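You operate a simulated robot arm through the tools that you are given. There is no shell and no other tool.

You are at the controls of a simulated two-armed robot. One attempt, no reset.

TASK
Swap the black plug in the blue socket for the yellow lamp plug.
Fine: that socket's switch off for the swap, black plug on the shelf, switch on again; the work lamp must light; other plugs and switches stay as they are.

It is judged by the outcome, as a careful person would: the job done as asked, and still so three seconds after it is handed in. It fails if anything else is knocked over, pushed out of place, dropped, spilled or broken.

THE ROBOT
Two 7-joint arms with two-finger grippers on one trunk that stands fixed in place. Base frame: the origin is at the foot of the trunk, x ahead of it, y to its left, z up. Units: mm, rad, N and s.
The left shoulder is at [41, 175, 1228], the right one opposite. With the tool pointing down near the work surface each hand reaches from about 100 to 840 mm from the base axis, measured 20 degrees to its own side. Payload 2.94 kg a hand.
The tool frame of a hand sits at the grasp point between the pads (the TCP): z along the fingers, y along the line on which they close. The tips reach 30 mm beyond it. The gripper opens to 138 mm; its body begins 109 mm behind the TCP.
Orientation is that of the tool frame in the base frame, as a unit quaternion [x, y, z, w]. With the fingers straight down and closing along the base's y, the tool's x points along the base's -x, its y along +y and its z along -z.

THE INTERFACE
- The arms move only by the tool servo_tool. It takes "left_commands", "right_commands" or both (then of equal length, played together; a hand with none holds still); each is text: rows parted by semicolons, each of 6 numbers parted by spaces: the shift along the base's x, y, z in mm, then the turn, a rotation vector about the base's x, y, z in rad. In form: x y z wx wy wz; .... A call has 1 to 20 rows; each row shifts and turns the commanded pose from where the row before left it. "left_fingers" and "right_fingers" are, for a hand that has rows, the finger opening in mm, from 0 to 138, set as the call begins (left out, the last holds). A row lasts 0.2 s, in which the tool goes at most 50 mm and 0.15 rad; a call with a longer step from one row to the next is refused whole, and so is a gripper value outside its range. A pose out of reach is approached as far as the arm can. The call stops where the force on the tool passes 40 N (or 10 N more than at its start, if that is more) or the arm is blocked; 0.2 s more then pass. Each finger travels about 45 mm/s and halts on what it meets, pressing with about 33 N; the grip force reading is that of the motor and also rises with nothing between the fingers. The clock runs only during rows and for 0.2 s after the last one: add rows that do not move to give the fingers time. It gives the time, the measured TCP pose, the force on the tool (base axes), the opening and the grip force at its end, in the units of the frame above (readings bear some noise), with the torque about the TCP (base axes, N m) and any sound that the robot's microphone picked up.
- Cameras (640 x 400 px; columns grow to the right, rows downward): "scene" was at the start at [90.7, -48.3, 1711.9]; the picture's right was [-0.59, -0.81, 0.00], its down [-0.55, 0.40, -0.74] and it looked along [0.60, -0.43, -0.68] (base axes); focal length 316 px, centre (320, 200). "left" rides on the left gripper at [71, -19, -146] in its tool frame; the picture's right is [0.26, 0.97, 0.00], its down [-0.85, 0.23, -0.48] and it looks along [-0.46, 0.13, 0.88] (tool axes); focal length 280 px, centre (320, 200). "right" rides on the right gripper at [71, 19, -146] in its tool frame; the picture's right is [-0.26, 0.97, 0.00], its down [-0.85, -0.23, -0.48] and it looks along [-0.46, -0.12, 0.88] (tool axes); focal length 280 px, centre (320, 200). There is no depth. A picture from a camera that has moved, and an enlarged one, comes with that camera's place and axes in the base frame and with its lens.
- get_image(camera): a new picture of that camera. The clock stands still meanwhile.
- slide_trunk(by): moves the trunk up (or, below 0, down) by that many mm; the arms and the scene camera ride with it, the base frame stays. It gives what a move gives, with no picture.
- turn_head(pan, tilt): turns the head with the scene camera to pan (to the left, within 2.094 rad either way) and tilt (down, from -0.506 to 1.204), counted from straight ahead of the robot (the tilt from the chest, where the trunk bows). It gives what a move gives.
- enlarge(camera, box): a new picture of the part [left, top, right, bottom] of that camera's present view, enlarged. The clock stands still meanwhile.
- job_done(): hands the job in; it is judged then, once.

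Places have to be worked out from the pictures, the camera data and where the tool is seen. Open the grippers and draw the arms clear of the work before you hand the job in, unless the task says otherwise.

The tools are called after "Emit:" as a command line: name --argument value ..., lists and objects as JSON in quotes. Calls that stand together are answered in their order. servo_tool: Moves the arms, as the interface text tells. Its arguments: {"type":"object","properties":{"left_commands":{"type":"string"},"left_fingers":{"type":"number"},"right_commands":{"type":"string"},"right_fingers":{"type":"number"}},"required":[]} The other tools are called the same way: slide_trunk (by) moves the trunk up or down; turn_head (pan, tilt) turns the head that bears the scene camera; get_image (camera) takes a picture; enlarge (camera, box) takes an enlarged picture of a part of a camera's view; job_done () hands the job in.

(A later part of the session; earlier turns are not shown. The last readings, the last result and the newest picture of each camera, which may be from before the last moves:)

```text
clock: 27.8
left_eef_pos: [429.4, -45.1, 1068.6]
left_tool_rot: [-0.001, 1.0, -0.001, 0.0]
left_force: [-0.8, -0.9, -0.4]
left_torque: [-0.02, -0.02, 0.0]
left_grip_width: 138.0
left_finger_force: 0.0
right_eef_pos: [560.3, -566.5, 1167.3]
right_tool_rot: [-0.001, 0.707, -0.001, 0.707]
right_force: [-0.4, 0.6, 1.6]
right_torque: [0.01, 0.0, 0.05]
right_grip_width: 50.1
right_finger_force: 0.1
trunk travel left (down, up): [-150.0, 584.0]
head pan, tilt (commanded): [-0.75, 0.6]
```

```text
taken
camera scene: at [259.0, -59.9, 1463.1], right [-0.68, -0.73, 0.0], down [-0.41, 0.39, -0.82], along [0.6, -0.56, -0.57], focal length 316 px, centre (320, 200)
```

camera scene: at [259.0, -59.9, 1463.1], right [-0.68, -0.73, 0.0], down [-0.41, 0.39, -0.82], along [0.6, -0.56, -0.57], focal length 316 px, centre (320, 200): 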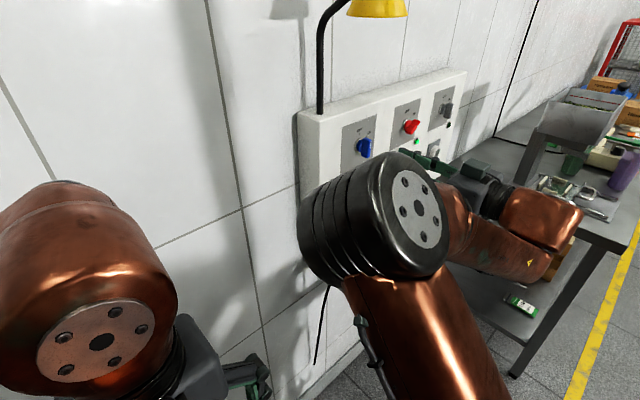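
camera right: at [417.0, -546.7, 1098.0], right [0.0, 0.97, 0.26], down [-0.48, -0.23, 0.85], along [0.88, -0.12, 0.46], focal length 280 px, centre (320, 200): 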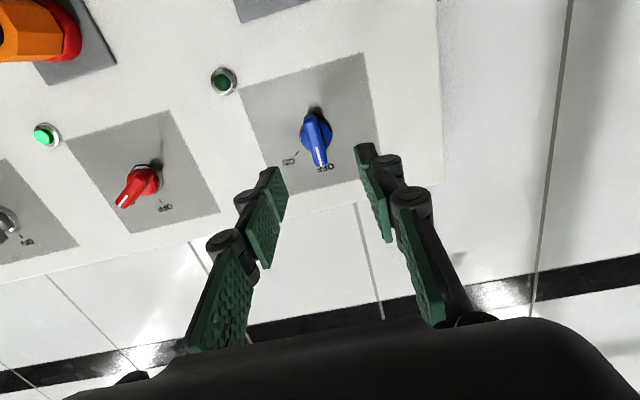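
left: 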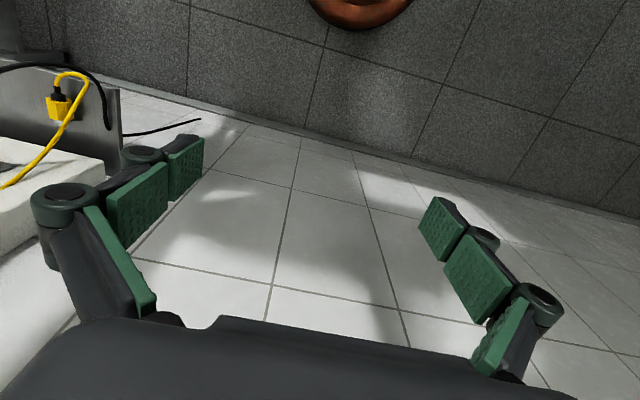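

The switch is confirmed OFF. The right elbow hides the socket from the head camera, so I turn the left hand (well away) to aim its camera at the panel as a second viewpoint.

Emit:
servo_tool --left_commands "0 0 0 0 0 -0.15; 0 0 0 0 0 -0.15; 0 0 0 0 0 -0.15; 0 0 0 0 0 -0.15; 0 0 0 0 0 -0.15; 0 0 0 0 0 -0.15; 0 0 0 0 0 -0.15; 0 0 0 0 0 -0.15; 0 0 0 -0.115 -0.08 0; 0 0 0 -0.115 -0.08 0; 0 0 0 -0.115 -0.08 0; 0 0 0 -0.115 -0.08 0; 0 0 0 -0.115 -0.08 0"

Emit:
get_image --camera "left"

Emit:
get_image --camera "scene"

```text
clock: 30.6
left_eef_pos: [430.6, -45.4, 1067.3]
left_tool_rot: [0.529, 0.775, -0.124, 0.321]
left_force: [0.8, 0.9, 0.0]
left_torque: [-0.04, -0.02, -0.02]
left_grip_width: 138.1
left_finger_force: 0.0
right_eef_pos: [561.5, -566.1, 1168.1]
right_tool_rot: [-0.001, 0.707, -0.003, 0.707]
right_force: [0.1, -0.2, 1.1]
right_torque: [0.01, 0.02, -0.02]
right_grip_width: 50.2
right_finger_force: 0.0
trunk travel left (down, up): [-150.0, 584.0]
head pan, tilt (commanded): [-0.75, 0.6]
```

```text
taken
camera left: at [343.3, 77.6, 1131.7], right [0.81, 0.59, -0.02], down [0.23, -0.28, 0.93], along [0.54, -0.76, -0.36], focal length 280 px, centre (320, 200)
```

left: 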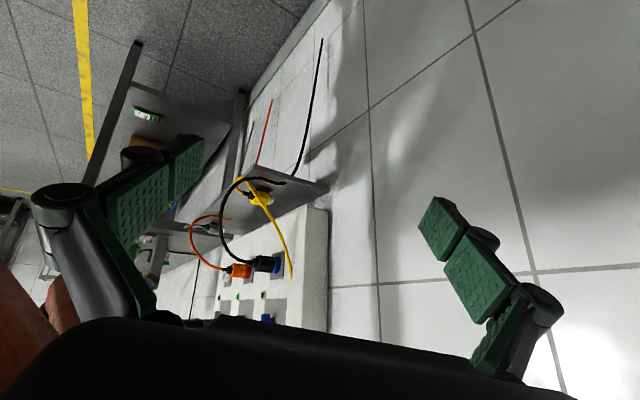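

```text
taken
camera scene: at [259.4, -58.8, 1462.9], right [-0.68, -0.73, 0.0], down [-0.41, 0.38, -0.83], along [0.6, -0.56, -0.56], focal length 316 px, centre (320, 200)
```

scene: 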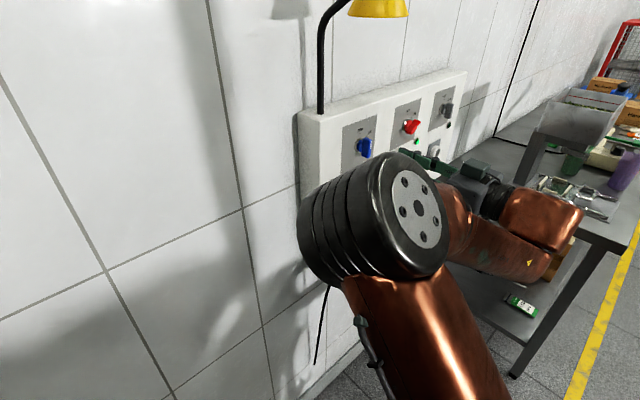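

The left camera now sees the panel, plugs and shelf from the side. I pitch it up a bit more to centre the sockets.

Emit:
servo_tool --left_commands "0 0 0 -0.1 -0.07 0; 0 0 0 -0.1 -0.07 0; 0 0 0 -0.05 -0.035 0; 0 0 0 0 0 0"

Emit:
get_image --camera "left"

Emit:
enlarge --camera "left" --box '[180, 160, 340, 320]'

```text
clock: 31.6
left_eef_pos: [430.9, -46.6, 1067.9]
left_tool_rot: [0.494, 0.723, -0.172, 0.451]
left_force: [0.5, 0.3, 0.3]
left_torque: [0.0, -0.01, 0.02]
left_grip_width: 138.0
left_finger_force: 0.0
right_eef_pos: [562.3, -566.0, 1167.4]
right_tool_rot: [0.0, 0.707, -0.003, 0.707]
right_force: [-0.2, 0.5, -0.5]
right_torque: [-0.01, -0.02, 0.05]
right_grip_width: 49.8
right_finger_force: 0.0
trunk travel left (down, up): [-150.0, 584.0]
head pan, tilt (commanded): [-0.75, 0.6]
```

```text
taken
camera left: at [336.2, 86.8, 1083.7], right [0.81, 0.58, -0.03], down [0.06, -0.04, 1.0], along [0.58, -0.81, -0.07], focal length 280 px, centre (320, 200)
```

left: 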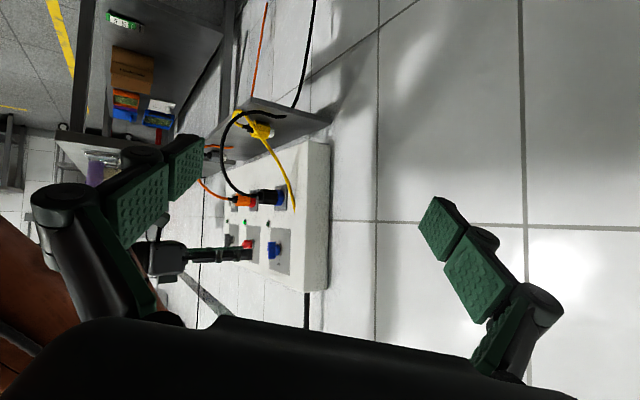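

```text
2.50 times, centred on (260, 240) of left
camera zoom: at [336.2, 86.8, 1083.7], right [0.81, 0.58, -0.03], down [0.06, -0.04, 1.0], along [0.58, -0.81, -0.07], focal length 701 px, centre (470, 100)
```

zoom: 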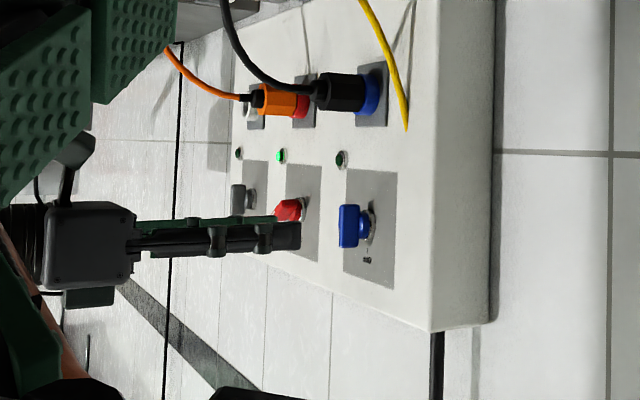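

The side view shows the black plug body at x≈618–664, its cable bowing out to x≈530 and dropping. To keep the palm above the cable I'll grip with the nose tipped ~20° down. I retreat to x≈440, descend to z≈1040 and tilt.

Emit:
servo_tool --right_commands "-40 0 0 0 0 0; -40 0 0 0 0 0; -40 0 -10 0 0.05 0; 0 0 -20 0 0.05 0; 0 0 -20 0 0.05 0; 0 0 -20 0 0.05 0; 0 0 -20 0 0.05 0; 0 -1 -20 0 0.05 0; 0 0 -17 0 0.05 0; 0 0 0 0 0 0" --right_fingers 60

Emit:
get_image --camera "right"

Emit:
get_image --camera "left"

Emit:
get_image --camera "scene"

```text
clock: 33.8
left_eef_pos: [429.6, -45.4, 1067.5]
left_tool_rot: [0.494, 0.724, -0.171, 0.45]
left_force: [0.3, 0.2, -0.1]
left_torque: [0.01, -0.03, -0.01]
left_grip_width: 138.1
left_finger_force: 0.0
right_eef_pos: [441.4, -568.3, 1040.4]
right_tool_rot: [-0.001, 0.819, -0.002, 0.574]
right_force: [0.0, 1.2, 0.4]
right_torque: [-0.04, 0.01, 0.0]
right_grip_width: 59.8
right_finger_force: 0.1
trunk travel left (down, up): [-150.0, 584.0]
head pan, tilt (commanded): [-0.75, 0.6]
```

```text
taken
camera right: at [282.2, -548.5, 1024.8], right [0.09, 0.97, 0.24], down [-0.16, -0.23, 0.96], along [0.98, -0.12, 0.13], focal length 280 px, centre (320, 200)
```

right: 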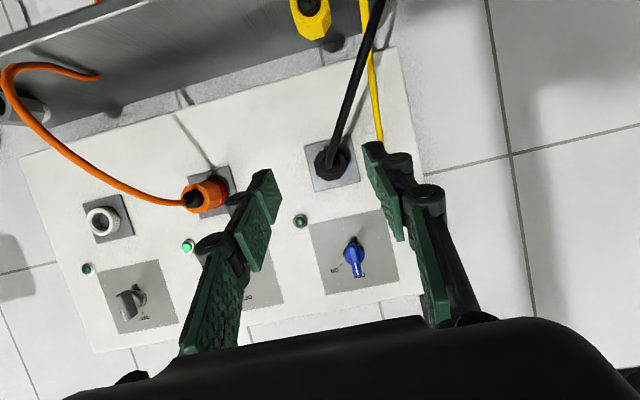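

```text
taken
camera left: at [336.0, 86.9, 1084.0], right [0.81, 0.58, -0.03], down [0.06, -0.04, 1.0], along [0.58, -0.81, -0.07], focal length 280 px, centre (320, 200)
```

left: 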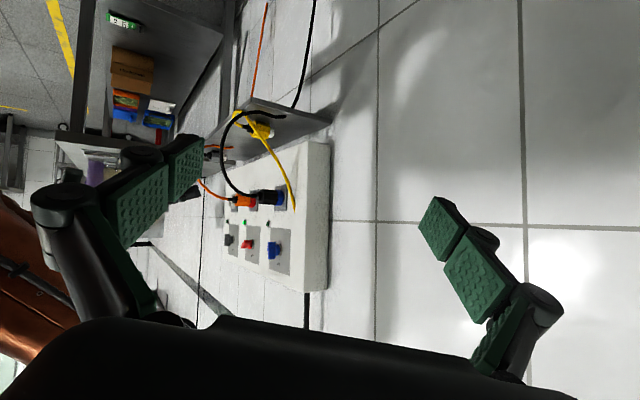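

```text
taken
camera scene: at [259.2, -59.5, 1463.0], right [-0.68, -0.73, 0.0], down [-0.41, 0.39, -0.82], along [0.6, -0.56, -0.57], focal length 316 px, centre (320, 200)
```

scene: 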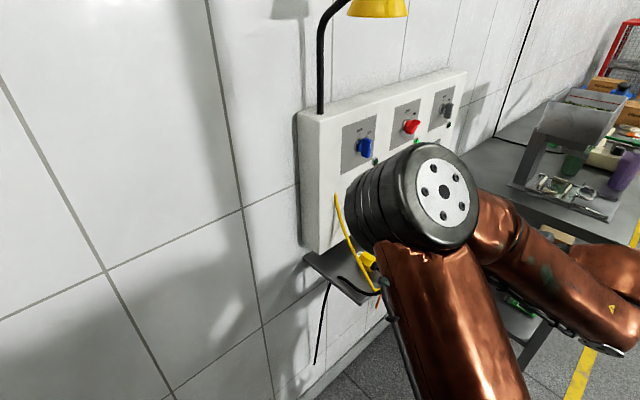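

Posture good at (441, -568, 1040) with 20° nose-down. I zoom on the black plug to compare its axis with the finger midline.

Emit:
enlarge --camera "right" --box '[240, 100, 432, 220]'

Emit:
enlarge --camera "left" --box '[190, 80, 350, 280]'

```text
3.33 times, centred on (336, 160) of right
camera zoom: at [282.2, -548.5, 1024.8], right [0.09, 0.97, 0.24], down [-0.16, -0.23, 0.96], along [0.98, -0.12, 0.13], focal length 935 px, centre (267, 333)
```

zoom: 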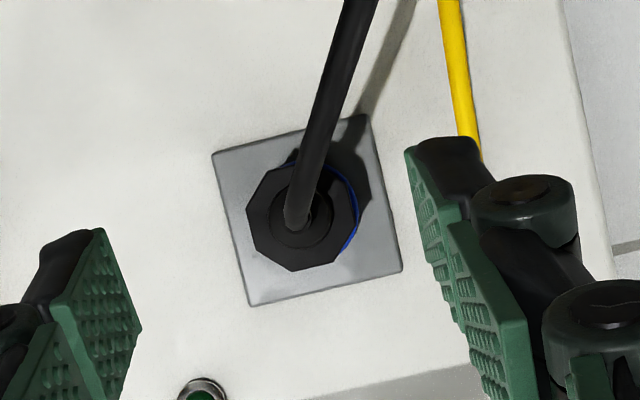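

```text
2.00 times, centred on (270, 180) of left
camera zoom: at [336.0, 86.9, 1084.0], right [0.81, 0.58, -0.03], down [0.06, -0.04, 1.0], along [0.58, -0.81, -0.07], focal length 561 px, centre (420, 240)
```

zoom: 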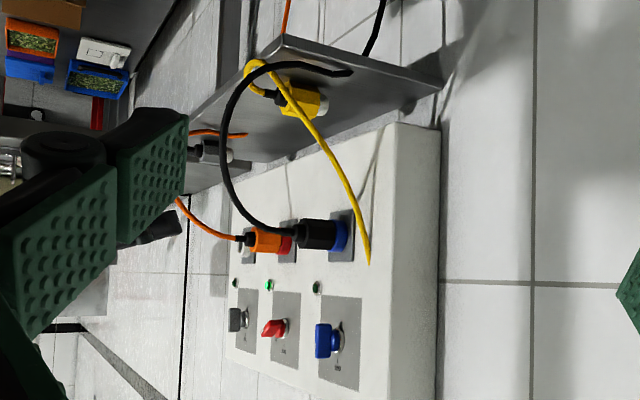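

Black plug axis measured at (y,z) ≈ (-567.8, 1032.5), diameter ≈40 mm; my TCP is aligned laterally and ~7 mm above it, as wanted. I advance to x≈560 and re-check.

Emit:
servo_tool --right_commands "30 0 0 0 0 0; 30 0.5 0 0 0 0; 30 0 -1 0 0 0; 30 0 0 0 0 0; 0 0 0 0 0 0"

Emit:
get_image --camera "right"

Emit:
enlarge --camera "left" --box '[190, 80, 350, 280]'

```text
clock: 35.0
left_eef_pos: [430.7, -46.5, 1067.2]
left_tool_rot: [0.494, 0.724, -0.172, 0.451]
left_force: [1.1, -0.4, -0.9]
left_torque: [-0.02, 0.02, 0.02]
left_grip_width: 137.7
left_finger_force: 0.1
right_eef_pos: [562.8, -568.0, 1037.6]
right_tool_rot: [-0.001, 0.819, -0.001, 0.573]
right_force: [-0.2, 0.1, 0.2]
right_torque: [-0.01, 0.02, 0.0]
right_grip_width: 59.8
right_finger_force: 0.0
trunk travel left (down, up): [-150.0, 584.0]
head pan, tilt (commanded): [-0.75, 0.6]
```

```text
taken
camera right: at [402.6, -548.5, 1022.4], right [0.09, 0.97, 0.24], down [-0.16, -0.23, 0.96], along [0.98, -0.12, 0.13], focal length 280 px, centre (320, 200)
```

right: 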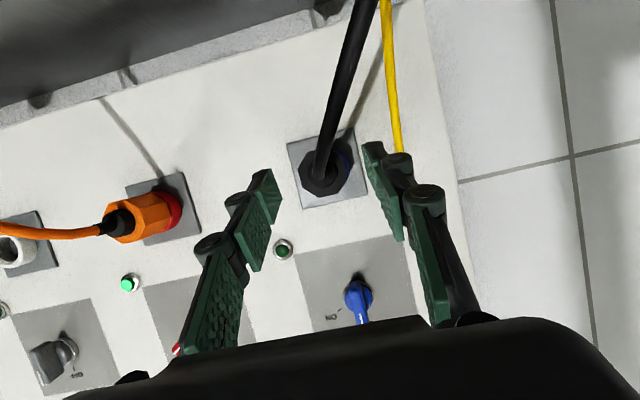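

```text
2.00 times, centred on (270, 180) of left
camera zoom: at [336.0, 86.9, 1084.1], right [0.81, 0.58, -0.03], down [0.06, -0.04, 1.0], along [0.58, -0.81, -0.07], focal length 561 px, centre (420, 240)
```

zoom: 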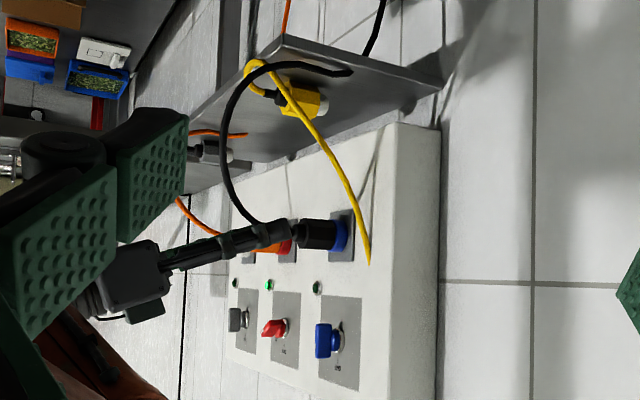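

The tips are about to straddle the plug's collar. I advance the remaining ~65 mm to x≈628.

Emit:
servo_tool --right_commands "15 0 0 0 0 0; 15 0 0.5 0 0 0; 15 0 0.5 0 0 0; 12 0 0 0 0 0; 8 0 0 0 0 0; 0 0 0 0 0 0"

Emit:
enlarge --camera "right" --box '[240, 100, 432, 220]'

Emit:
enlarge --camera "left" --box '[210, 140, 338, 220]'

```text
clock: 36.4
left_eef_pos: [429.7, -45.8, 1067.8]
left_tool_rot: [0.495, 0.723, -0.172, 0.45]
left_force: [0.8, 0.0, 0.7]
left_torque: [-0.01, 0.01, -0.01]
left_grip_width: 137.9
left_finger_force: 0.0
right_eef_pos: [628.2, -567.0, 1040.3]
right_tool_rot: [-0.001, 0.819, -0.002, 0.574]
right_force: [0.2, -0.2, -0.3]
right_torque: [-0.01, 0.0, -0.02]
right_grip_width: 60.1
right_finger_force: 0.0
trunk travel left (down, up): [-150.0, 584.0]
head pan, tilt (commanded): [-0.75, 0.6]
```

```text
3.33 times, centred on (336, 160) of right
camera zoom: at [468.0, -547.2, 1024.8], right [0.09, 0.97, 0.24], down [-0.16, -0.23, 0.96], along [0.98, -0.12, 0.13], focal length 935 px, centre (267, 333)
```

zoom: 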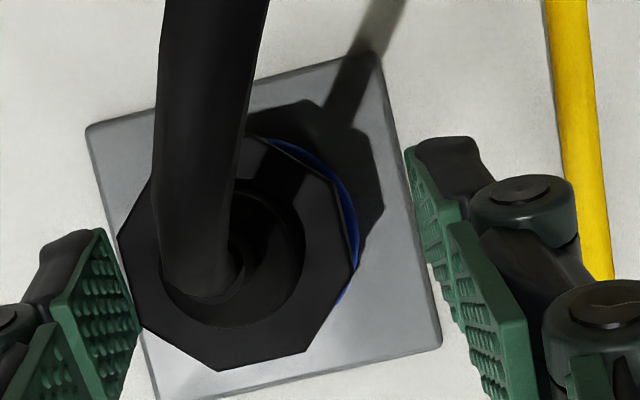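

```text
5.00 times, centred on (274, 180) of left
camera zoom: at [336.1, 86.9, 1083.9], right [0.81, 0.58, -0.03], down [0.06, -0.04, 1.0], along [0.58, -0.81, -0.07], focal length 1402 px, centre (550, 300)
```

zoom: 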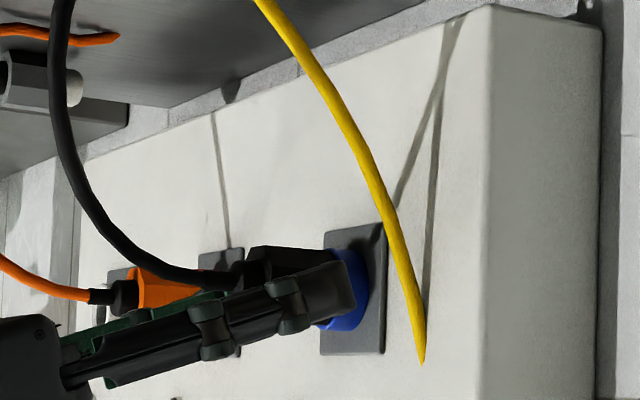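

The fingers straddle the plug, with vertical flats facing the pads. The plug is ~2 mm to the right of centre, so I nudge −1.5 mm in y and close.

Emit:
servo_tool --right_commands "0 -1.5 -1 0 0 0; 0 0 0 0 0 0; 0 0 0 0 0 0; 0 0 0 0 0 0; 0 0 0 0 0 0" --right_fingers 25

Emit:
enlarge --camera "right" --box '[240, 100, 432, 220]'

```text
clock: 37.6
left_eef_pos: [431.3, -46.3, 1066.2]
left_tool_rot: [0.495, 0.724, -0.171, 0.45]
left_force: [-1.2, -0.6, 0.9]
left_torque: [-0.01, -0.01, 0.0]
left_grip_width: 138.2
left_finger_force: 0.1
right_eef_pos: [627.7, -569.8, 1038.8]
right_tool_rot: [0.0, 0.819, -0.002, 0.573]
right_force: [3.9, -7.3, 3.5]
right_torque: [-0.06, -0.12, -0.24]
right_grip_width: 37.0
right_finger_force: 32.8
trunk travel left (down, up): [-150.0, 584.0]
head pan, tilt (commanded): [-0.75, 0.6]
```

```text
3.33 times, centred on (336, 160) of right
camera zoom: at [467.8, -549.9, 1023.8], right [0.09, 0.97, 0.24], down [-0.16, -0.23, 0.96], along [0.98, -0.12, 0.13], focal length 935 px, centre (267, 333)
```

zoom: 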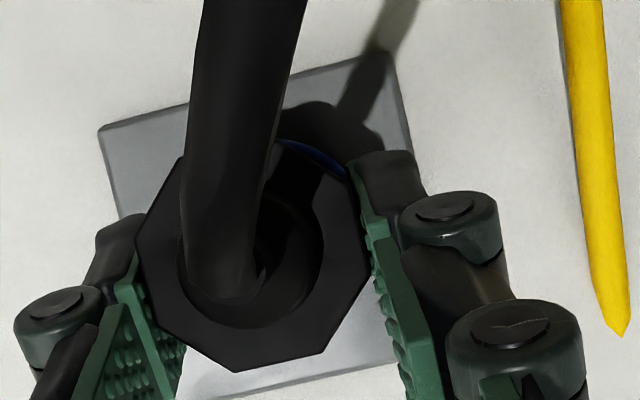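

Gripped at 37 mm; the seated pose reads TCP (627.7, -569.8, 1038.8), which I'll reuse as the insertion target. Now I pull straight out along −x.

Emit:
servo_tool --right_commands "-4 0 0 0 0 0; -4 0 0 0 0 0; -6 0 0 0 0 0; -8 0 0 0 0 0; -8 0 0 0 0 0"

Emit:
enlarge --camera "left" --box '[210, 140, 338, 220]'

```text
clock: 38.8
left_eef_pos: [429.0, -46.2, 1067.0]
left_tool_rot: [0.495, 0.724, -0.171, 0.45]
left_force: [-0.9, -1.3, 0.2]
left_torque: [-0.01, -0.04, -0.02]
left_grip_width: 138.3
left_finger_force: 0.0
right_eef_pos: [597.9, -568.8, 1039.8]
right_tool_rot: [-0.001, 0.819, -0.002, 0.574]
right_force: [-0.3, 0.4, 0.3]
right_torque: [-0.01, 0.0, 0.0]
right_grip_width: 37.0
right_finger_force: 33.3
trunk travel left (down, up): [-150.0, 584.0]
head pan, tilt (commanded): [-0.75, 0.6]
heard: snap
```

```text
5.00 times, centred on (274, 180) of left
camera zoom: at [336.0, 86.8, 1084.0], right [0.81, 0.58, -0.03], down [0.06, -0.04, 1.0], along [0.58, -0.81, -0.07], focal length 1402 px, centre (550, 300)
```

zoom: 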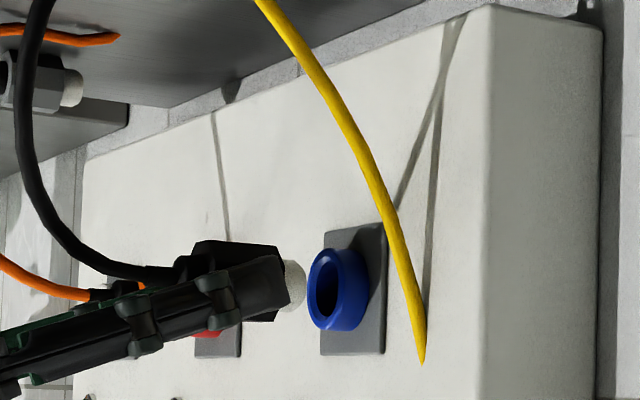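

A snap and the plug is free, nose fully out of the blue ring. I draw it back to x≈538 and shift right to y≈-645, over the free part of the shelf.

Emit:
servo_tool --right_commands "-20 0 0 0 0 0; -20 0 0 0 0 0; -20 0 0 0 0 0; 0 -19 -5 0 0 0; 0 -19 -5 0 0 0; 0 -19 -5 0 0 0; 0 -19 -5 0 0 0; 0 0 0 0 0 0"

Emit:
get_image --camera "right"

Emit:
get_image --camera "left"

Emit:
get_image --camera "scene"

```text
clock: 40.6
left_eef_pos: [431.6, -45.2, 1067.3]
left_tool_rot: [0.495, 0.723, -0.172, 0.45]
left_force: [0.7, -0.4, 0.2]
left_torque: [0.03, 0.0, -0.01]
left_grip_width: 138.0
left_finger_force: 0.1
right_eef_pos: [537.3, -645.2, 1018.8]
right_tool_rot: [-0.001, 0.819, -0.002, 0.574]
right_force: [-0.2, 1.1, -0.5]
right_torque: [-0.03, 0.0, -0.01]
right_grip_width: 37.2
right_finger_force: 33.4
trunk travel left (down, up): [-150.0, 584.0]
head pan, tilt (commanded): [-0.75, 0.6]
```

```text
taken
camera right: at [377.1, -624.5, 1003.7], right [0.09, 0.97, 0.24], down [-0.16, -0.23, 0.96], along [0.98, -0.12, 0.13], focal length 280 px, centre (320, 200)
```

right: 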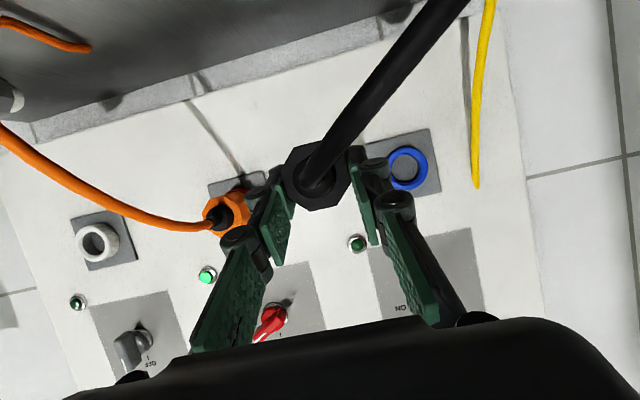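

```text
taken
camera left: at [336.2, 87.0, 1083.9], right [0.81, 0.58, -0.03], down [0.06, -0.04, 1.0], along [0.58, -0.81, -0.07], focal length 280 px, centre (320, 200)
```

left: 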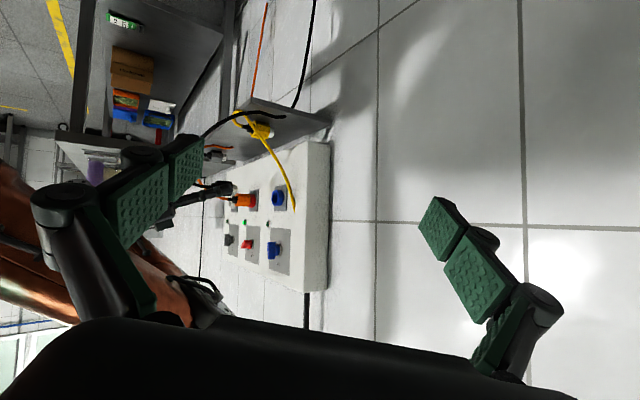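

```text
taken
camera scene: at [259.4, -59.4, 1462.9], right [-0.68, -0.73, 0.0], down [-0.41, 0.39, -0.82], along [0.6, -0.56, -0.57], focal length 316 px, centre (320, 200)
```

scene: 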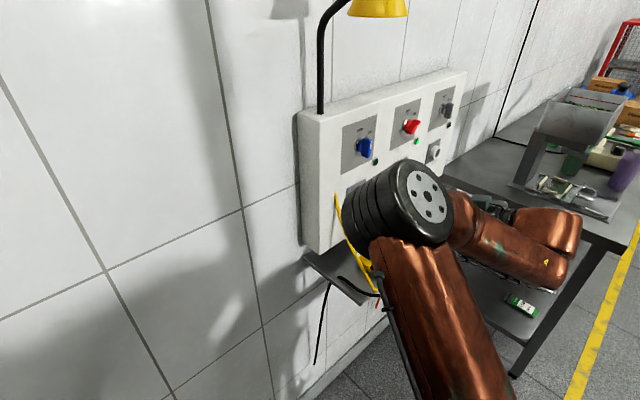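

The cable follows freely. I move over the placing spot (x≈587, y≈-645) and lower to z≈925, then look.

Emit:
servo_tool --right_commands "10 0 -16 0 0 0; 10 0 -16 0 0 0; 10 0 -16 0 0 0; 10 0 -16 0 0 0; 10 0 -16 0 0 0; 0 0 -12 0 0 0; 0 0 0 0 0 0"

Emit:
enlarge --camera "left" --box '[180, 80, 340, 180]'

Emit:
get_image --camera "right"

```text
clock: 42.2
left_eef_pos: [429.7, -46.3, 1067.0]
left_tool_rot: [0.495, 0.723, -0.172, 0.449]
left_force: [0.1, -0.1, 0.9]
left_torque: [-0.02, -0.01, -0.03]
left_grip_width: 138.0
left_finger_force: 0.1
right_eef_pos: [588.4, -644.5, 925.7]
right_tool_rot: [-0.001, 0.82, -0.002, 0.573]
right_force: [-0.9, 0.5, 0.1]
right_torque: [0.01, 0.01, 0.01]
right_grip_width: 37.4
right_finger_force: 33.2
trunk travel left (down, up): [-150.0, 584.0]
head pan, tilt (commanded): [-0.75, 0.6]
```

```text
4.00 times, centred on (260, 130) of left
camera zoom: at [336.2, 86.7, 1083.9], right [0.81, 0.58, -0.03], down [0.06, -0.04, 1.0], along [0.58, -0.81, -0.07], focal length 1122 px, centre (560, 480)
```

zoom: 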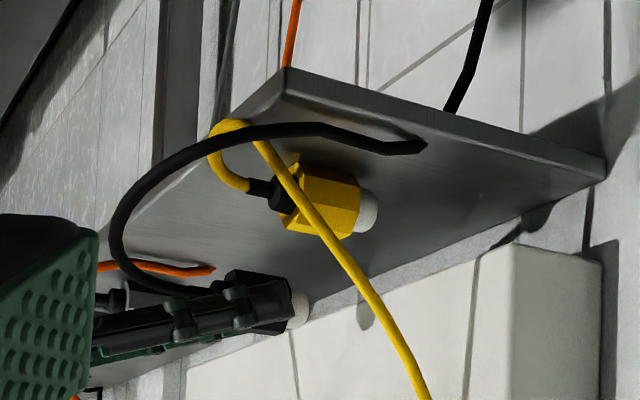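

```text
taken
camera right: at [427.7, -625.1, 910.3], right [0.09, 0.97, 0.24], down [-0.16, -0.23, 0.96], along [0.98, -0.12, 0.13], focal length 280 px, centre (320, 200)
```

right: 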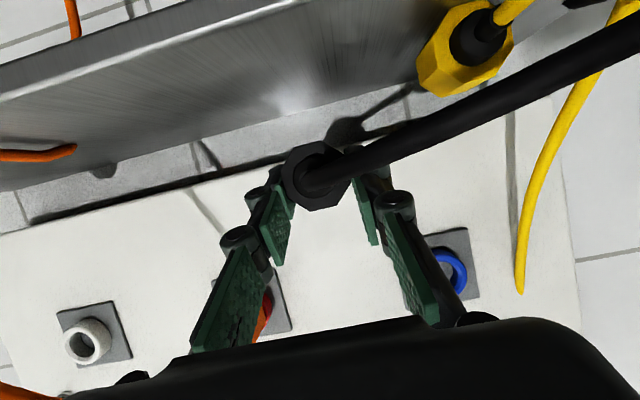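

The black cable now arcs in front of the yellow plug around x≈500, so I'll later take the yellow plug with a steeper tilt to stay above it. I lower the black plug gently toward the shelf, watching the force.

Emit:
servo_tool --right_commands "0 0 -8 0 0 0; 0 0 -8 0 0 0; 0 0 -8 0 0 0; 0 0 -6 0 0 0; 0 0 0 0 0 0"

Emit:
enlarge --camera "left" --box '[180, 80, 340, 180]'

```text
clock: 43.4
left_eef_pos: [431.0, -45.6, 1066.9]
left_tool_rot: [0.495, 0.723, -0.172, 0.45]
left_force: [-0.3, 0.4, -1.1]
left_torque: [-0.01, -0.02, 0.02]
left_grip_width: 138.2
left_finger_force: 0.1
right_eef_pos: [588.5, -645.6, 895.5]
right_tool_rot: [-0.001, 0.819, -0.002, 0.574]
right_force: [0.3, -0.1, 0.8]
right_torque: [0.0, 0.01, -0.01]
right_grip_width: 37.2
right_finger_force: 32.5
trunk travel left (down, up): [-150.0, 584.0]
head pan, tilt (commanded): [-0.75, 0.6]
```

```text
4.00 times, centred on (260, 130) of left
camera zoom: at [336.3, 86.7, 1083.9], right [0.81, 0.58, -0.03], down [0.06, -0.04, 1.0], along [0.58, -0.81, -0.07], focal length 1122 px, centre (560, 480)
```

zoom: 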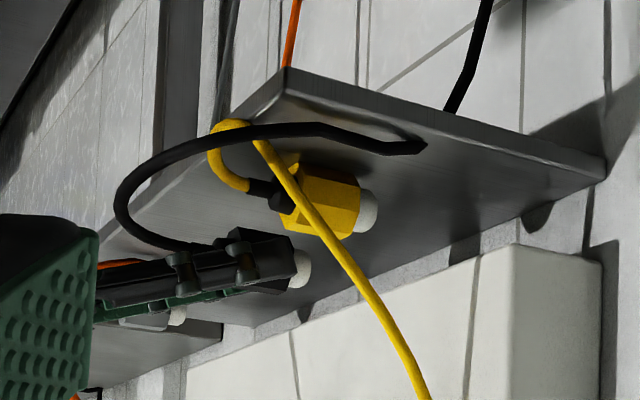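

No contact yet at z=895.5. I continue down in 2–3 mm steps.

Emit:
servo_tool --right_commands "0 0 -2.5 0 0 0; 0 0 -2.5 0 0 0; 0 0 0 0 0 0"

Emit:
servo_tool --right_commands "0 0 -2 0 0 0; 0 0 -2 0 0 0; 0 0 0 0 0 0"

```text
clock: 44.2
left_eef_pos: [430.7, -45.5, 1066.2]
left_tool_rot: [0.495, 0.723, -0.172, 0.45]
left_force: [0.6, -0.6, 0.3]
left_torque: [0.05, -0.02, -0.02]
left_grip_width: 137.8
left_finger_force: 0.0
right_eef_pos: [587.8, -644.4, 891.0]
right_tool_rot: [-0.001, 0.819, -0.002, 0.574]
right_force: [-0.1, -1.1, -0.7]
right_torque: [-0.03, 0.01, -0.02]
right_grip_width: 37.1
right_finger_force: 33.0
trunk travel left (down, up): [-150.0, 584.0]
head pan, tilt (commanded): [-0.75, 0.6]
```

```text
clock: 45.0
left_eef_pos: [429.4, -46.3, 1067.3]
left_tool_rot: [0.494, 0.724, -0.172, 0.45]
left_force: [0.9, -0.3, 0.3]
left_torque: [0.02, 0.02, -0.01]
left_grip_width: 138.2
left_finger_force: 0.1
right_eef_pos: [589.0, -645.7, 886.8]
right_tool_rot: [-0.001, 0.819, -0.002, 0.574]
right_force: [0.0, -1.0, -0.2]
right_torque: [-0.02, 0.0, -0.02]
right_grip_width: 37.0
right_finger_force: 33.0
trunk travel left (down, up): [-150.0, 584.0]
head pan, tilt (commanded): [-0.75, 0.6]
```

Still free at z≈887. I continue down with small steps.

Emit:
servo_tool --right_commands "0 0 -1.5 0 0 0; 0 0 -1.5 0 0 0; 0 0 0 0 0 0"

Emit:
servo_tool --right_commands "0 0 -1.5 0 0 0; 0 0 -1.5 0 0 0; 0 0 0 0 0 0"

Emit:
enlarge --camera "left" --box '[180, 100, 308, 180]'

```text
clock: 45.8
left_eef_pos: [431.0, -46.0, 1068.2]
left_tool_rot: [0.495, 0.724, -0.172, 0.45]
left_force: [0.5, 0.4, 0.6]
left_torque: [-0.01, -0.01, 0.02]
left_grip_width: 137.7
left_finger_force: 0.1
right_eef_pos: [586.6, -645.3, 883.6]
right_tool_rot: [-0.001, 0.819, -0.002, 0.573]
right_force: [-1.0, 0.1, -0.1]
right_torque: [0.0, 0.01, 0.03]
right_grip_width: 37.1
right_finger_force: 33.0
trunk travel left (down, up): [-150.0, 584.0]
head pan, tilt (commanded): [-0.75, 0.6]
```

```text
clock: 46.6
left_eef_pos: [431.0, -46.0, 1067.7]
left_tool_rot: [0.494, 0.723, -0.173, 0.45]
left_force: [0.8, -0.2, 0.4]
left_torque: [0.0, -0.04, 0.0]
left_grip_width: 138.1
left_finger_force: 0.0
right_eef_pos: [587.2, -644.5, 882.5]
right_tool_rot: [-0.001, 0.819, -0.002, 0.573]
right_force: [-1.1, -0.3, 0.0]
right_torque: [0.0, 0.01, 0.03]
right_grip_width: 36.8
right_finger_force: 33.0
trunk travel left (down, up): [-150.0, 584.0]
head pan, tilt (commanded): [-0.75, 0.6]
```

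```text
5.00 times, centred on (244, 140) of left
camera zoom: at [336.3, 86.6, 1083.9], right [0.81, 0.58, -0.03], down [0.06, -0.04, 1.0], along [0.58, -0.81, -0.07], focal length 1402 px, centre (700, 500)
```

zoom: 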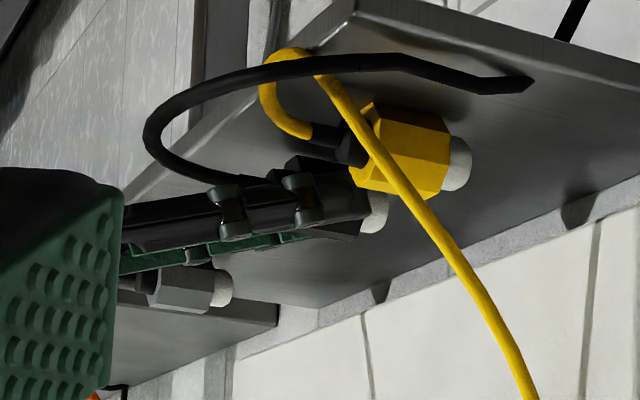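

Still no contact force at 882.5. A few more small steps down.

Emit:
servo_tool --right_commands "0 0 -1.5 0 0 0; 0 0 -1.5 0 0 0; 0 0 0 0 0 0"

Emit:
servo_tool --right_commands "0 0 -1.5 0 0 0; 0 0 -1.5 0 0 0; 0 0 0 0 0 0"

```text
clock: 47.4
left_eef_pos: [430.1, -46.0, 1066.4]
left_tool_rot: [0.495, 0.724, -0.172, 0.449]
left_force: [-0.4, -0.3, -0.2]
left_torque: [-0.02, 0.03, 0.01]
left_grip_width: 138.3
left_finger_force: 0.1
right_eef_pos: [587.1, -643.8, 877.7]
right_tool_rot: [-0.002, 0.819, -0.001, 0.573]
right_force: [-0.6, -1.2, 0.5]
right_torque: [0.01, -0.02, -0.01]
right_grip_width: 37.2
right_finger_force: 33.9
trunk travel left (down, up): [-150.0, 584.0]
head pan, tilt (commanded): [-0.75, 0.6]
```

```text
clock: 48.2
left_eef_pos: [430.1, -44.4, 1067.4]
left_tool_rot: [0.494, 0.723, -0.172, 0.451]
left_force: [0.3, 0.1, -0.2]
left_torque: [-0.02, 0.0, -0.01]
left_grip_width: 137.8
left_finger_force: 0.0
right_eef_pos: [587.8, -645.0, 877.5]
right_tool_rot: [-0.002, 0.817, -0.003, 0.576]
right_force: [2.4, -5.9, 15.6]
right_torque: [-0.05, 0.0, -0.02]
right_grip_width: 37.1
right_finger_force: 33.7
trunk travel left (down, up): [-150.0, 584.0]
head pan, tilt (commanded): [-0.75, 0.6]
```

Contact at z≈877.5 (15 N up, contact right below the TCP, so the plug is on the shelf). I ease up 2.5 mm to relieve the press, then open to 60 mm.

Emit:
servo_tool --right_commands "0 0 2.5 0 0 0; 0 0 0 0 0 0"

Emit:
servo_tool --right_commands "0 0 0 0 0 0; 0 0 0 0 0 0; 0 0 0 0 0 0; 0 0 0 0 0 0" --right_fingers 60

Emit:
get_image --camera "right"

Emit:
enlarge --camera "left" --box '[180, 100, 308, 180]'

```text
clock: 48.8
left_eef_pos: [430.4, -46.2, 1067.2]
left_tool_rot: [0.494, 0.723, -0.172, 0.45]
left_force: [0.8, 1.4, -0.3]
left_torque: [0.0, 0.0, 0.03]
left_grip_width: 138.1
left_finger_force: 0.1
right_eef_pos: [587.0, -643.9, 878.1]
right_tool_rot: [-0.001, 0.819, -0.001, 0.574]
right_force: [3.0, -4.5, 10.3]
right_torque: [-0.06, -0.36, -0.06]
right_grip_width: 37.0
right_finger_force: 32.5
trunk travel left (down, up): [-150.0, 584.0]
head pan, tilt (commanded): [-0.75, 0.6]
```

```text
clock: 49.8
left_eef_pos: [430.3, -45.8, 1066.8]
left_tool_rot: [0.494, 0.724, -0.172, 0.45]
left_force: [-0.2, -0.8, 0.1]
left_torque: [0.01, 0.02, 0.02]
left_grip_width: 137.8
left_finger_force: 0.1
right_eef_pos: [587.6, -643.6, 878.1]
right_tool_rot: [-0.001, 0.819, -0.001, 0.574]
right_force: [-0.8, -0.3, 0.1]
right_torque: [0.01, -0.04, -0.01]
right_grip_width: 60.4
right_finger_force: 0.1
trunk travel left (down, up): [-150.0, 584.0]
head pan, tilt (commanded): [-0.75, 0.6]
```

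```text
taken
camera right: at [427.6, -624.7, 862.5], right [0.09, 0.97, 0.24], down [-0.16, -0.23, 0.96], along [0.98, -0.12, 0.13], focal length 280 px, centre (320, 200)
```

right: 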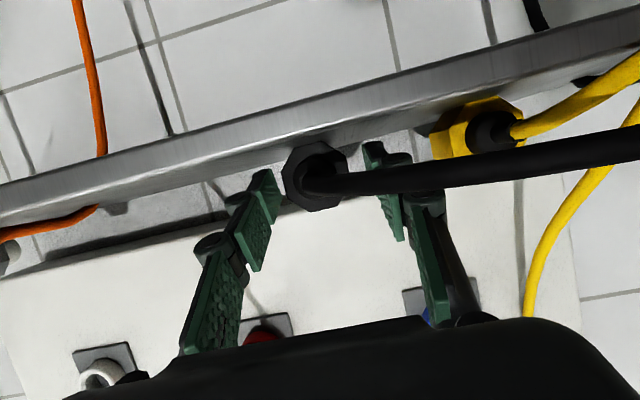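

```text
5.00 times, centred on (244, 140) of left
camera zoom: at [336.2, 86.6, 1083.9], right [0.81, 0.58, -0.03], down [0.06, -0.04, 1.0], along [0.58, -0.81, -0.07], focal length 1402 px, centre (700, 500)
```

zoom: 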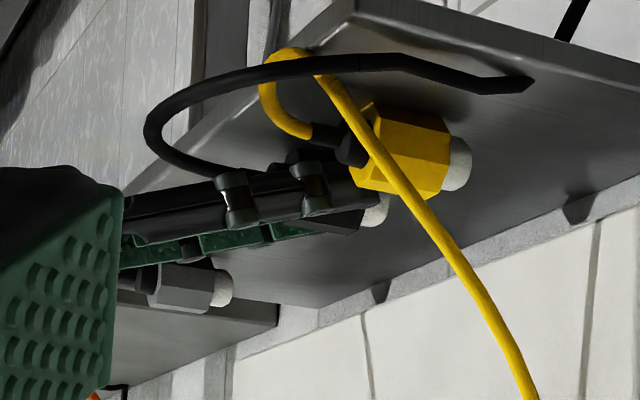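

The black plug rests on the shelf, released. Its cable passes under my left finger, so I withdraw upward and back.

Emit:
servo_tool --right_commands "-3 0 8 0 0 0; -6 0 14 0 0 0; -10 0 20 0 0 0; -20 0 20 0 0 0; -30 0 20 0 0 0; -30 0 10 0 0 0; 0 0 0 0 0 0"

Emit:
get_image --camera "right"

Emit:
enlarge --camera "left" --box '[180, 80, 340, 180]'

```text
clock: 51.4
left_eef_pos: [430.4, -46.2, 1067.3]
left_tool_rot: [0.494, 0.724, -0.172, 0.45]
left_force: [0.6, 0.6, -0.7]
left_torque: [0.0, 0.01, 0.01]
left_grip_width: 138.0
left_finger_force: 0.1
right_eef_pos: [489.2, -644.8, 972.0]
right_tool_rot: [-0.002, 0.82, -0.001, 0.573]
right_force: [1.0, 0.5, -0.5]
right_torque: [0.01, -0.02, -0.03]
right_grip_width: 60.1
right_finger_force: 0.0
trunk travel left (down, up): [-150.0, 584.0]
head pan, tilt (commanded): [-0.75, 0.6]
```

```text
taken
camera right: at [329.4, -624.3, 956.7], right [0.09, 0.97, 0.24], down [-0.16, -0.23, 0.96], along [0.98, -0.12, 0.13], focal length 280 px, centre (320, 200)
```

right: 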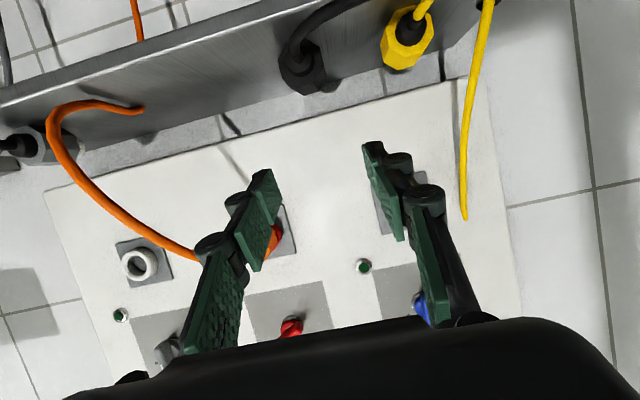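

```text
4.00 times, centred on (260, 130) of left
camera zoom: at [336.4, 86.8, 1083.8], right [0.81, 0.58, -0.03], down [0.06, -0.04, 1.0], along [0.58, -0.81, -0.07], focal length 1122 px, centre (560, 480)
```

zoom: 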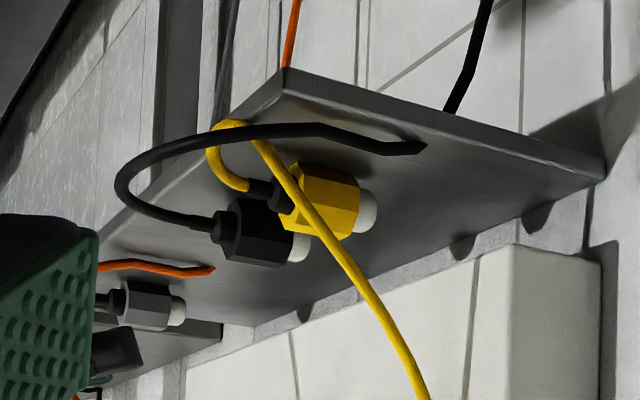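

The black plug rests cleanly on the shelf. Now the yellow plug: I zoom on it from both hand cameras to measure its pose.

Emit:
enlarge --camera "right" --box '[270, 0, 462, 120]'

Emit:
enlarge --camera "left" --box '[220, 100, 300, 150]'

```text
3.33 times, centred on (366, 60) of right
camera zoom: at [329.4, -624.3, 956.7], right [0.09, 0.97, 0.24], down [-0.16, -0.23, 0.96], along [0.98, -0.12, 0.13], focal length 935 px, centre (167, 667)
```

zoom: 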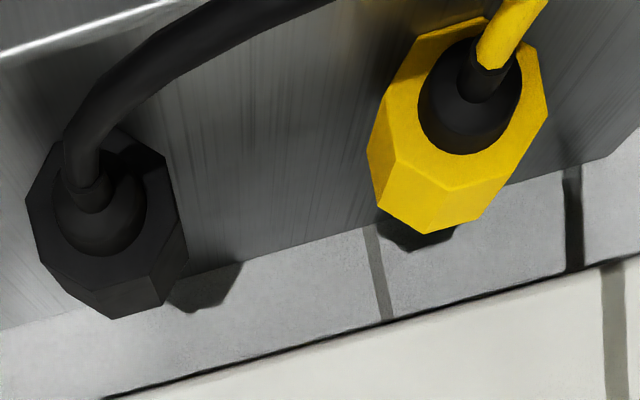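

```text
8.00 times, centred on (260, 125) of left
camera zoom: at [336.4, 86.8, 1083.8], right [0.81, 0.58, -0.03], down [0.06, -0.04, 1.0], along [0.58, -0.81, -0.07], focal length 2243 px, centre (800, 800)
```

zoom: 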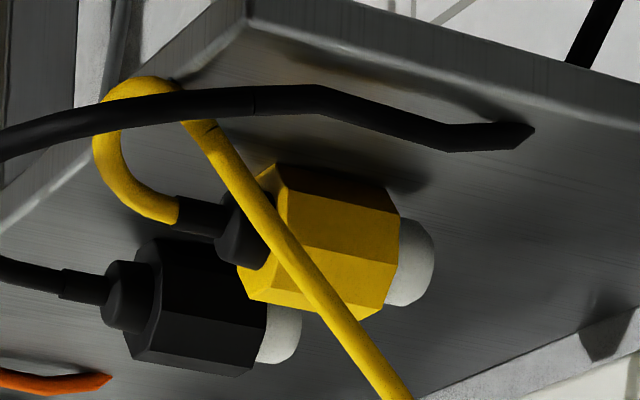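

Yellow plug: axis ≈ (y -549, z 871), body front at x≈620, lying square along x on its flat. I move in front of it, above the black cable, and steepen the nose-down tilt to 35°.

Emit:
servo_tool --right_commands "-2 16 0 0 0.0437 0; -2 16 0 0 0.0437 0; -2 16 0 0 0.0437 0; -2 16 0 0 0.0437 0; 0 16 0 0 0.0437 0; 0 16 0 0 0.0437 0; 0 0 0 0 0 0"

Emit:
get_image --camera "right"

Emit:
get_image --camera "left"

```text
clock: 53.0
left_eef_pos: [430.4, -45.5, 1066.9]
left_tool_rot: [0.495, 0.723, -0.172, 0.45]
left_force: [0.7, 0.4, -0.8]
left_torque: [0.03, 0.0, 0.0]
left_grip_width: 137.8
left_finger_force: 0.0
right_eef_pos: [480.5, -548.6, 970.4]
right_tool_rot: [-0.002, 0.887, -0.001, 0.461]
right_force: [0.9, 0.2, 0.3]
right_torque: [0.01, 0.0, 0.01]
right_grip_width: 60.0
right_finger_force: 0.2
trunk travel left (down, up): [-150.0, 584.0]
head pan, tilt (commanded): [-0.75, 0.6]
```

```text
taken
camera right: at [322.0, -528.3, 998.0], right [0.15, 0.97, 0.21], down [0.1, -0.23, 0.97], along [0.98, -0.12, -0.13], focal length 280 px, centre (320, 200)
```

right: 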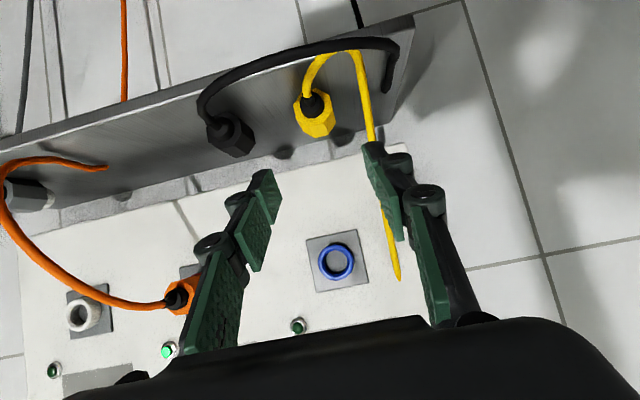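

```text
taken
camera left: at [336.1, 86.6, 1084.0], right [0.81, 0.58, -0.03], down [0.06, -0.04, 1.0], along [0.58, -0.81, -0.07], focal length 280 px, centre (320, 200)
```

left: 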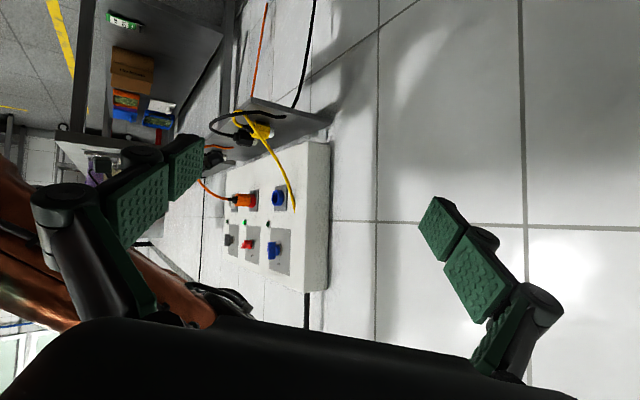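

Clear view now: empty blue socket, both plugs on the shelf, black cable low in front, yellow cable rising just left of the yellow plug (y≈-502). I zoom to fix the yellow plug's lateral position precisely.

Emit:
enlarge --camera "right" --box '[240, 40, 432, 160]'

Emit:
enlarge --camera "right" --box '[280, 210, 408, 290]'

```text
3.33 times, centred on (336, 100) of right
camera zoom: at [322.0, -528.3, 998.0], right [0.15, 0.97, 0.21], down [0.1, -0.23, 0.97], along [0.98, -0.12, -0.13], focal length 935 px, centre (267, 533)
```

zoom: 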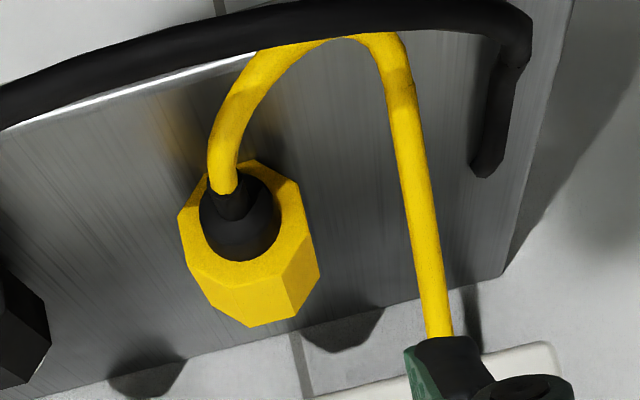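

```text
5.00 times, centred on (344, 250) of right
camera zoom: at [322.0, -528.3, 998.0], right [0.15, 0.97, 0.21], down [0.1, -0.23, 0.97], along [0.98, -0.12, -0.13], focal length 1402 px, centre (200, -50)
```

zoom: 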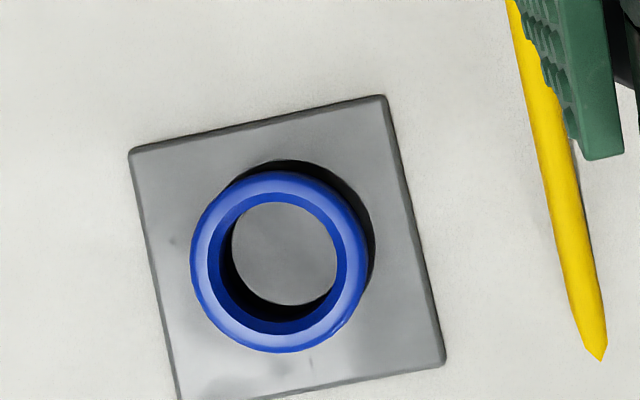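

Yellow plug axis is at y≈-549, right on my tool line, and the socket is a plain round ring centred at (-568.5…-569.5, 1032). I narrow the fingers to 52 mm (yellow cable is close on the left) and go halfway along the tool axis.

Emit:
servo_tool --right_commands "16 0 -13.5 0 0 0; 16 0 -13.5 0 0 0; 16 0 -13.5 0 0 0; 16 0 -13.5 0 0 0; 0 0 0 0 0 0" --right_fingers 52

Emit:
get_image --camera "right"

Emit:
enlarge --camera "left" --box '[200, 90, 296, 150]'

```text
clock: 54.2
left_eef_pos: [429.1, -46.6, 1067.5]
left_tool_rot: [0.494, 0.724, -0.172, 0.45]
left_force: [1.0, 0.2, 0.2]
left_torque: [-0.02, -0.01, 0.03]
left_grip_width: 138.0
left_finger_force: 0.2
right_eef_pos: [543.8, -549.3, 918.1]
right_tool_rot: [-0.002, 0.887, -0.001, 0.461]
right_force: [0.9, -1.1, -0.3]
right_torque: [0.01, -0.01, -0.01]
right_grip_width: 51.8
right_finger_force: 0.1
trunk travel left (down, up): [-150.0, 584.0]
head pan, tilt (commanded): [-0.75, 0.6]
```

```text
taken
camera right: at [385.6, -528.8, 943.8], right [0.15, 0.97, 0.21], down [0.1, -0.23, 0.97], along [0.98, -0.12, -0.13], focal length 280 px, centre (320, 200)
```

right: 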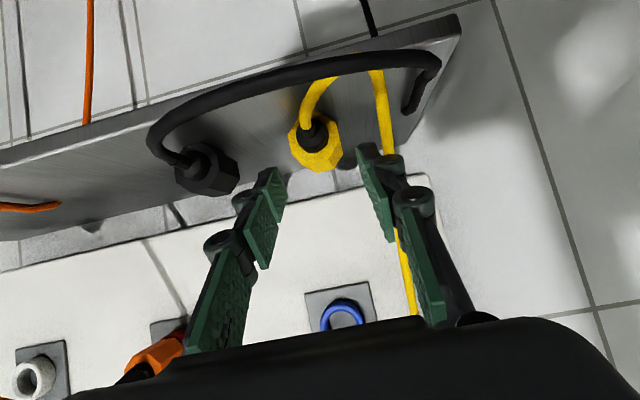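

```text
6.67 times, centred on (248, 120) of left
camera zoom: at [336.0, 86.9, 1084.0], right [0.81, 0.58, -0.03], down [0.06, -0.04, 1.0], along [0.58, -0.81, -0.07], focal length 1869 px, centre (800, 733)
```

zoom: 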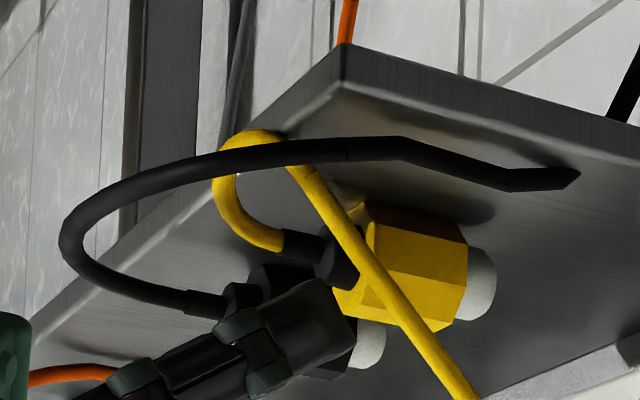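

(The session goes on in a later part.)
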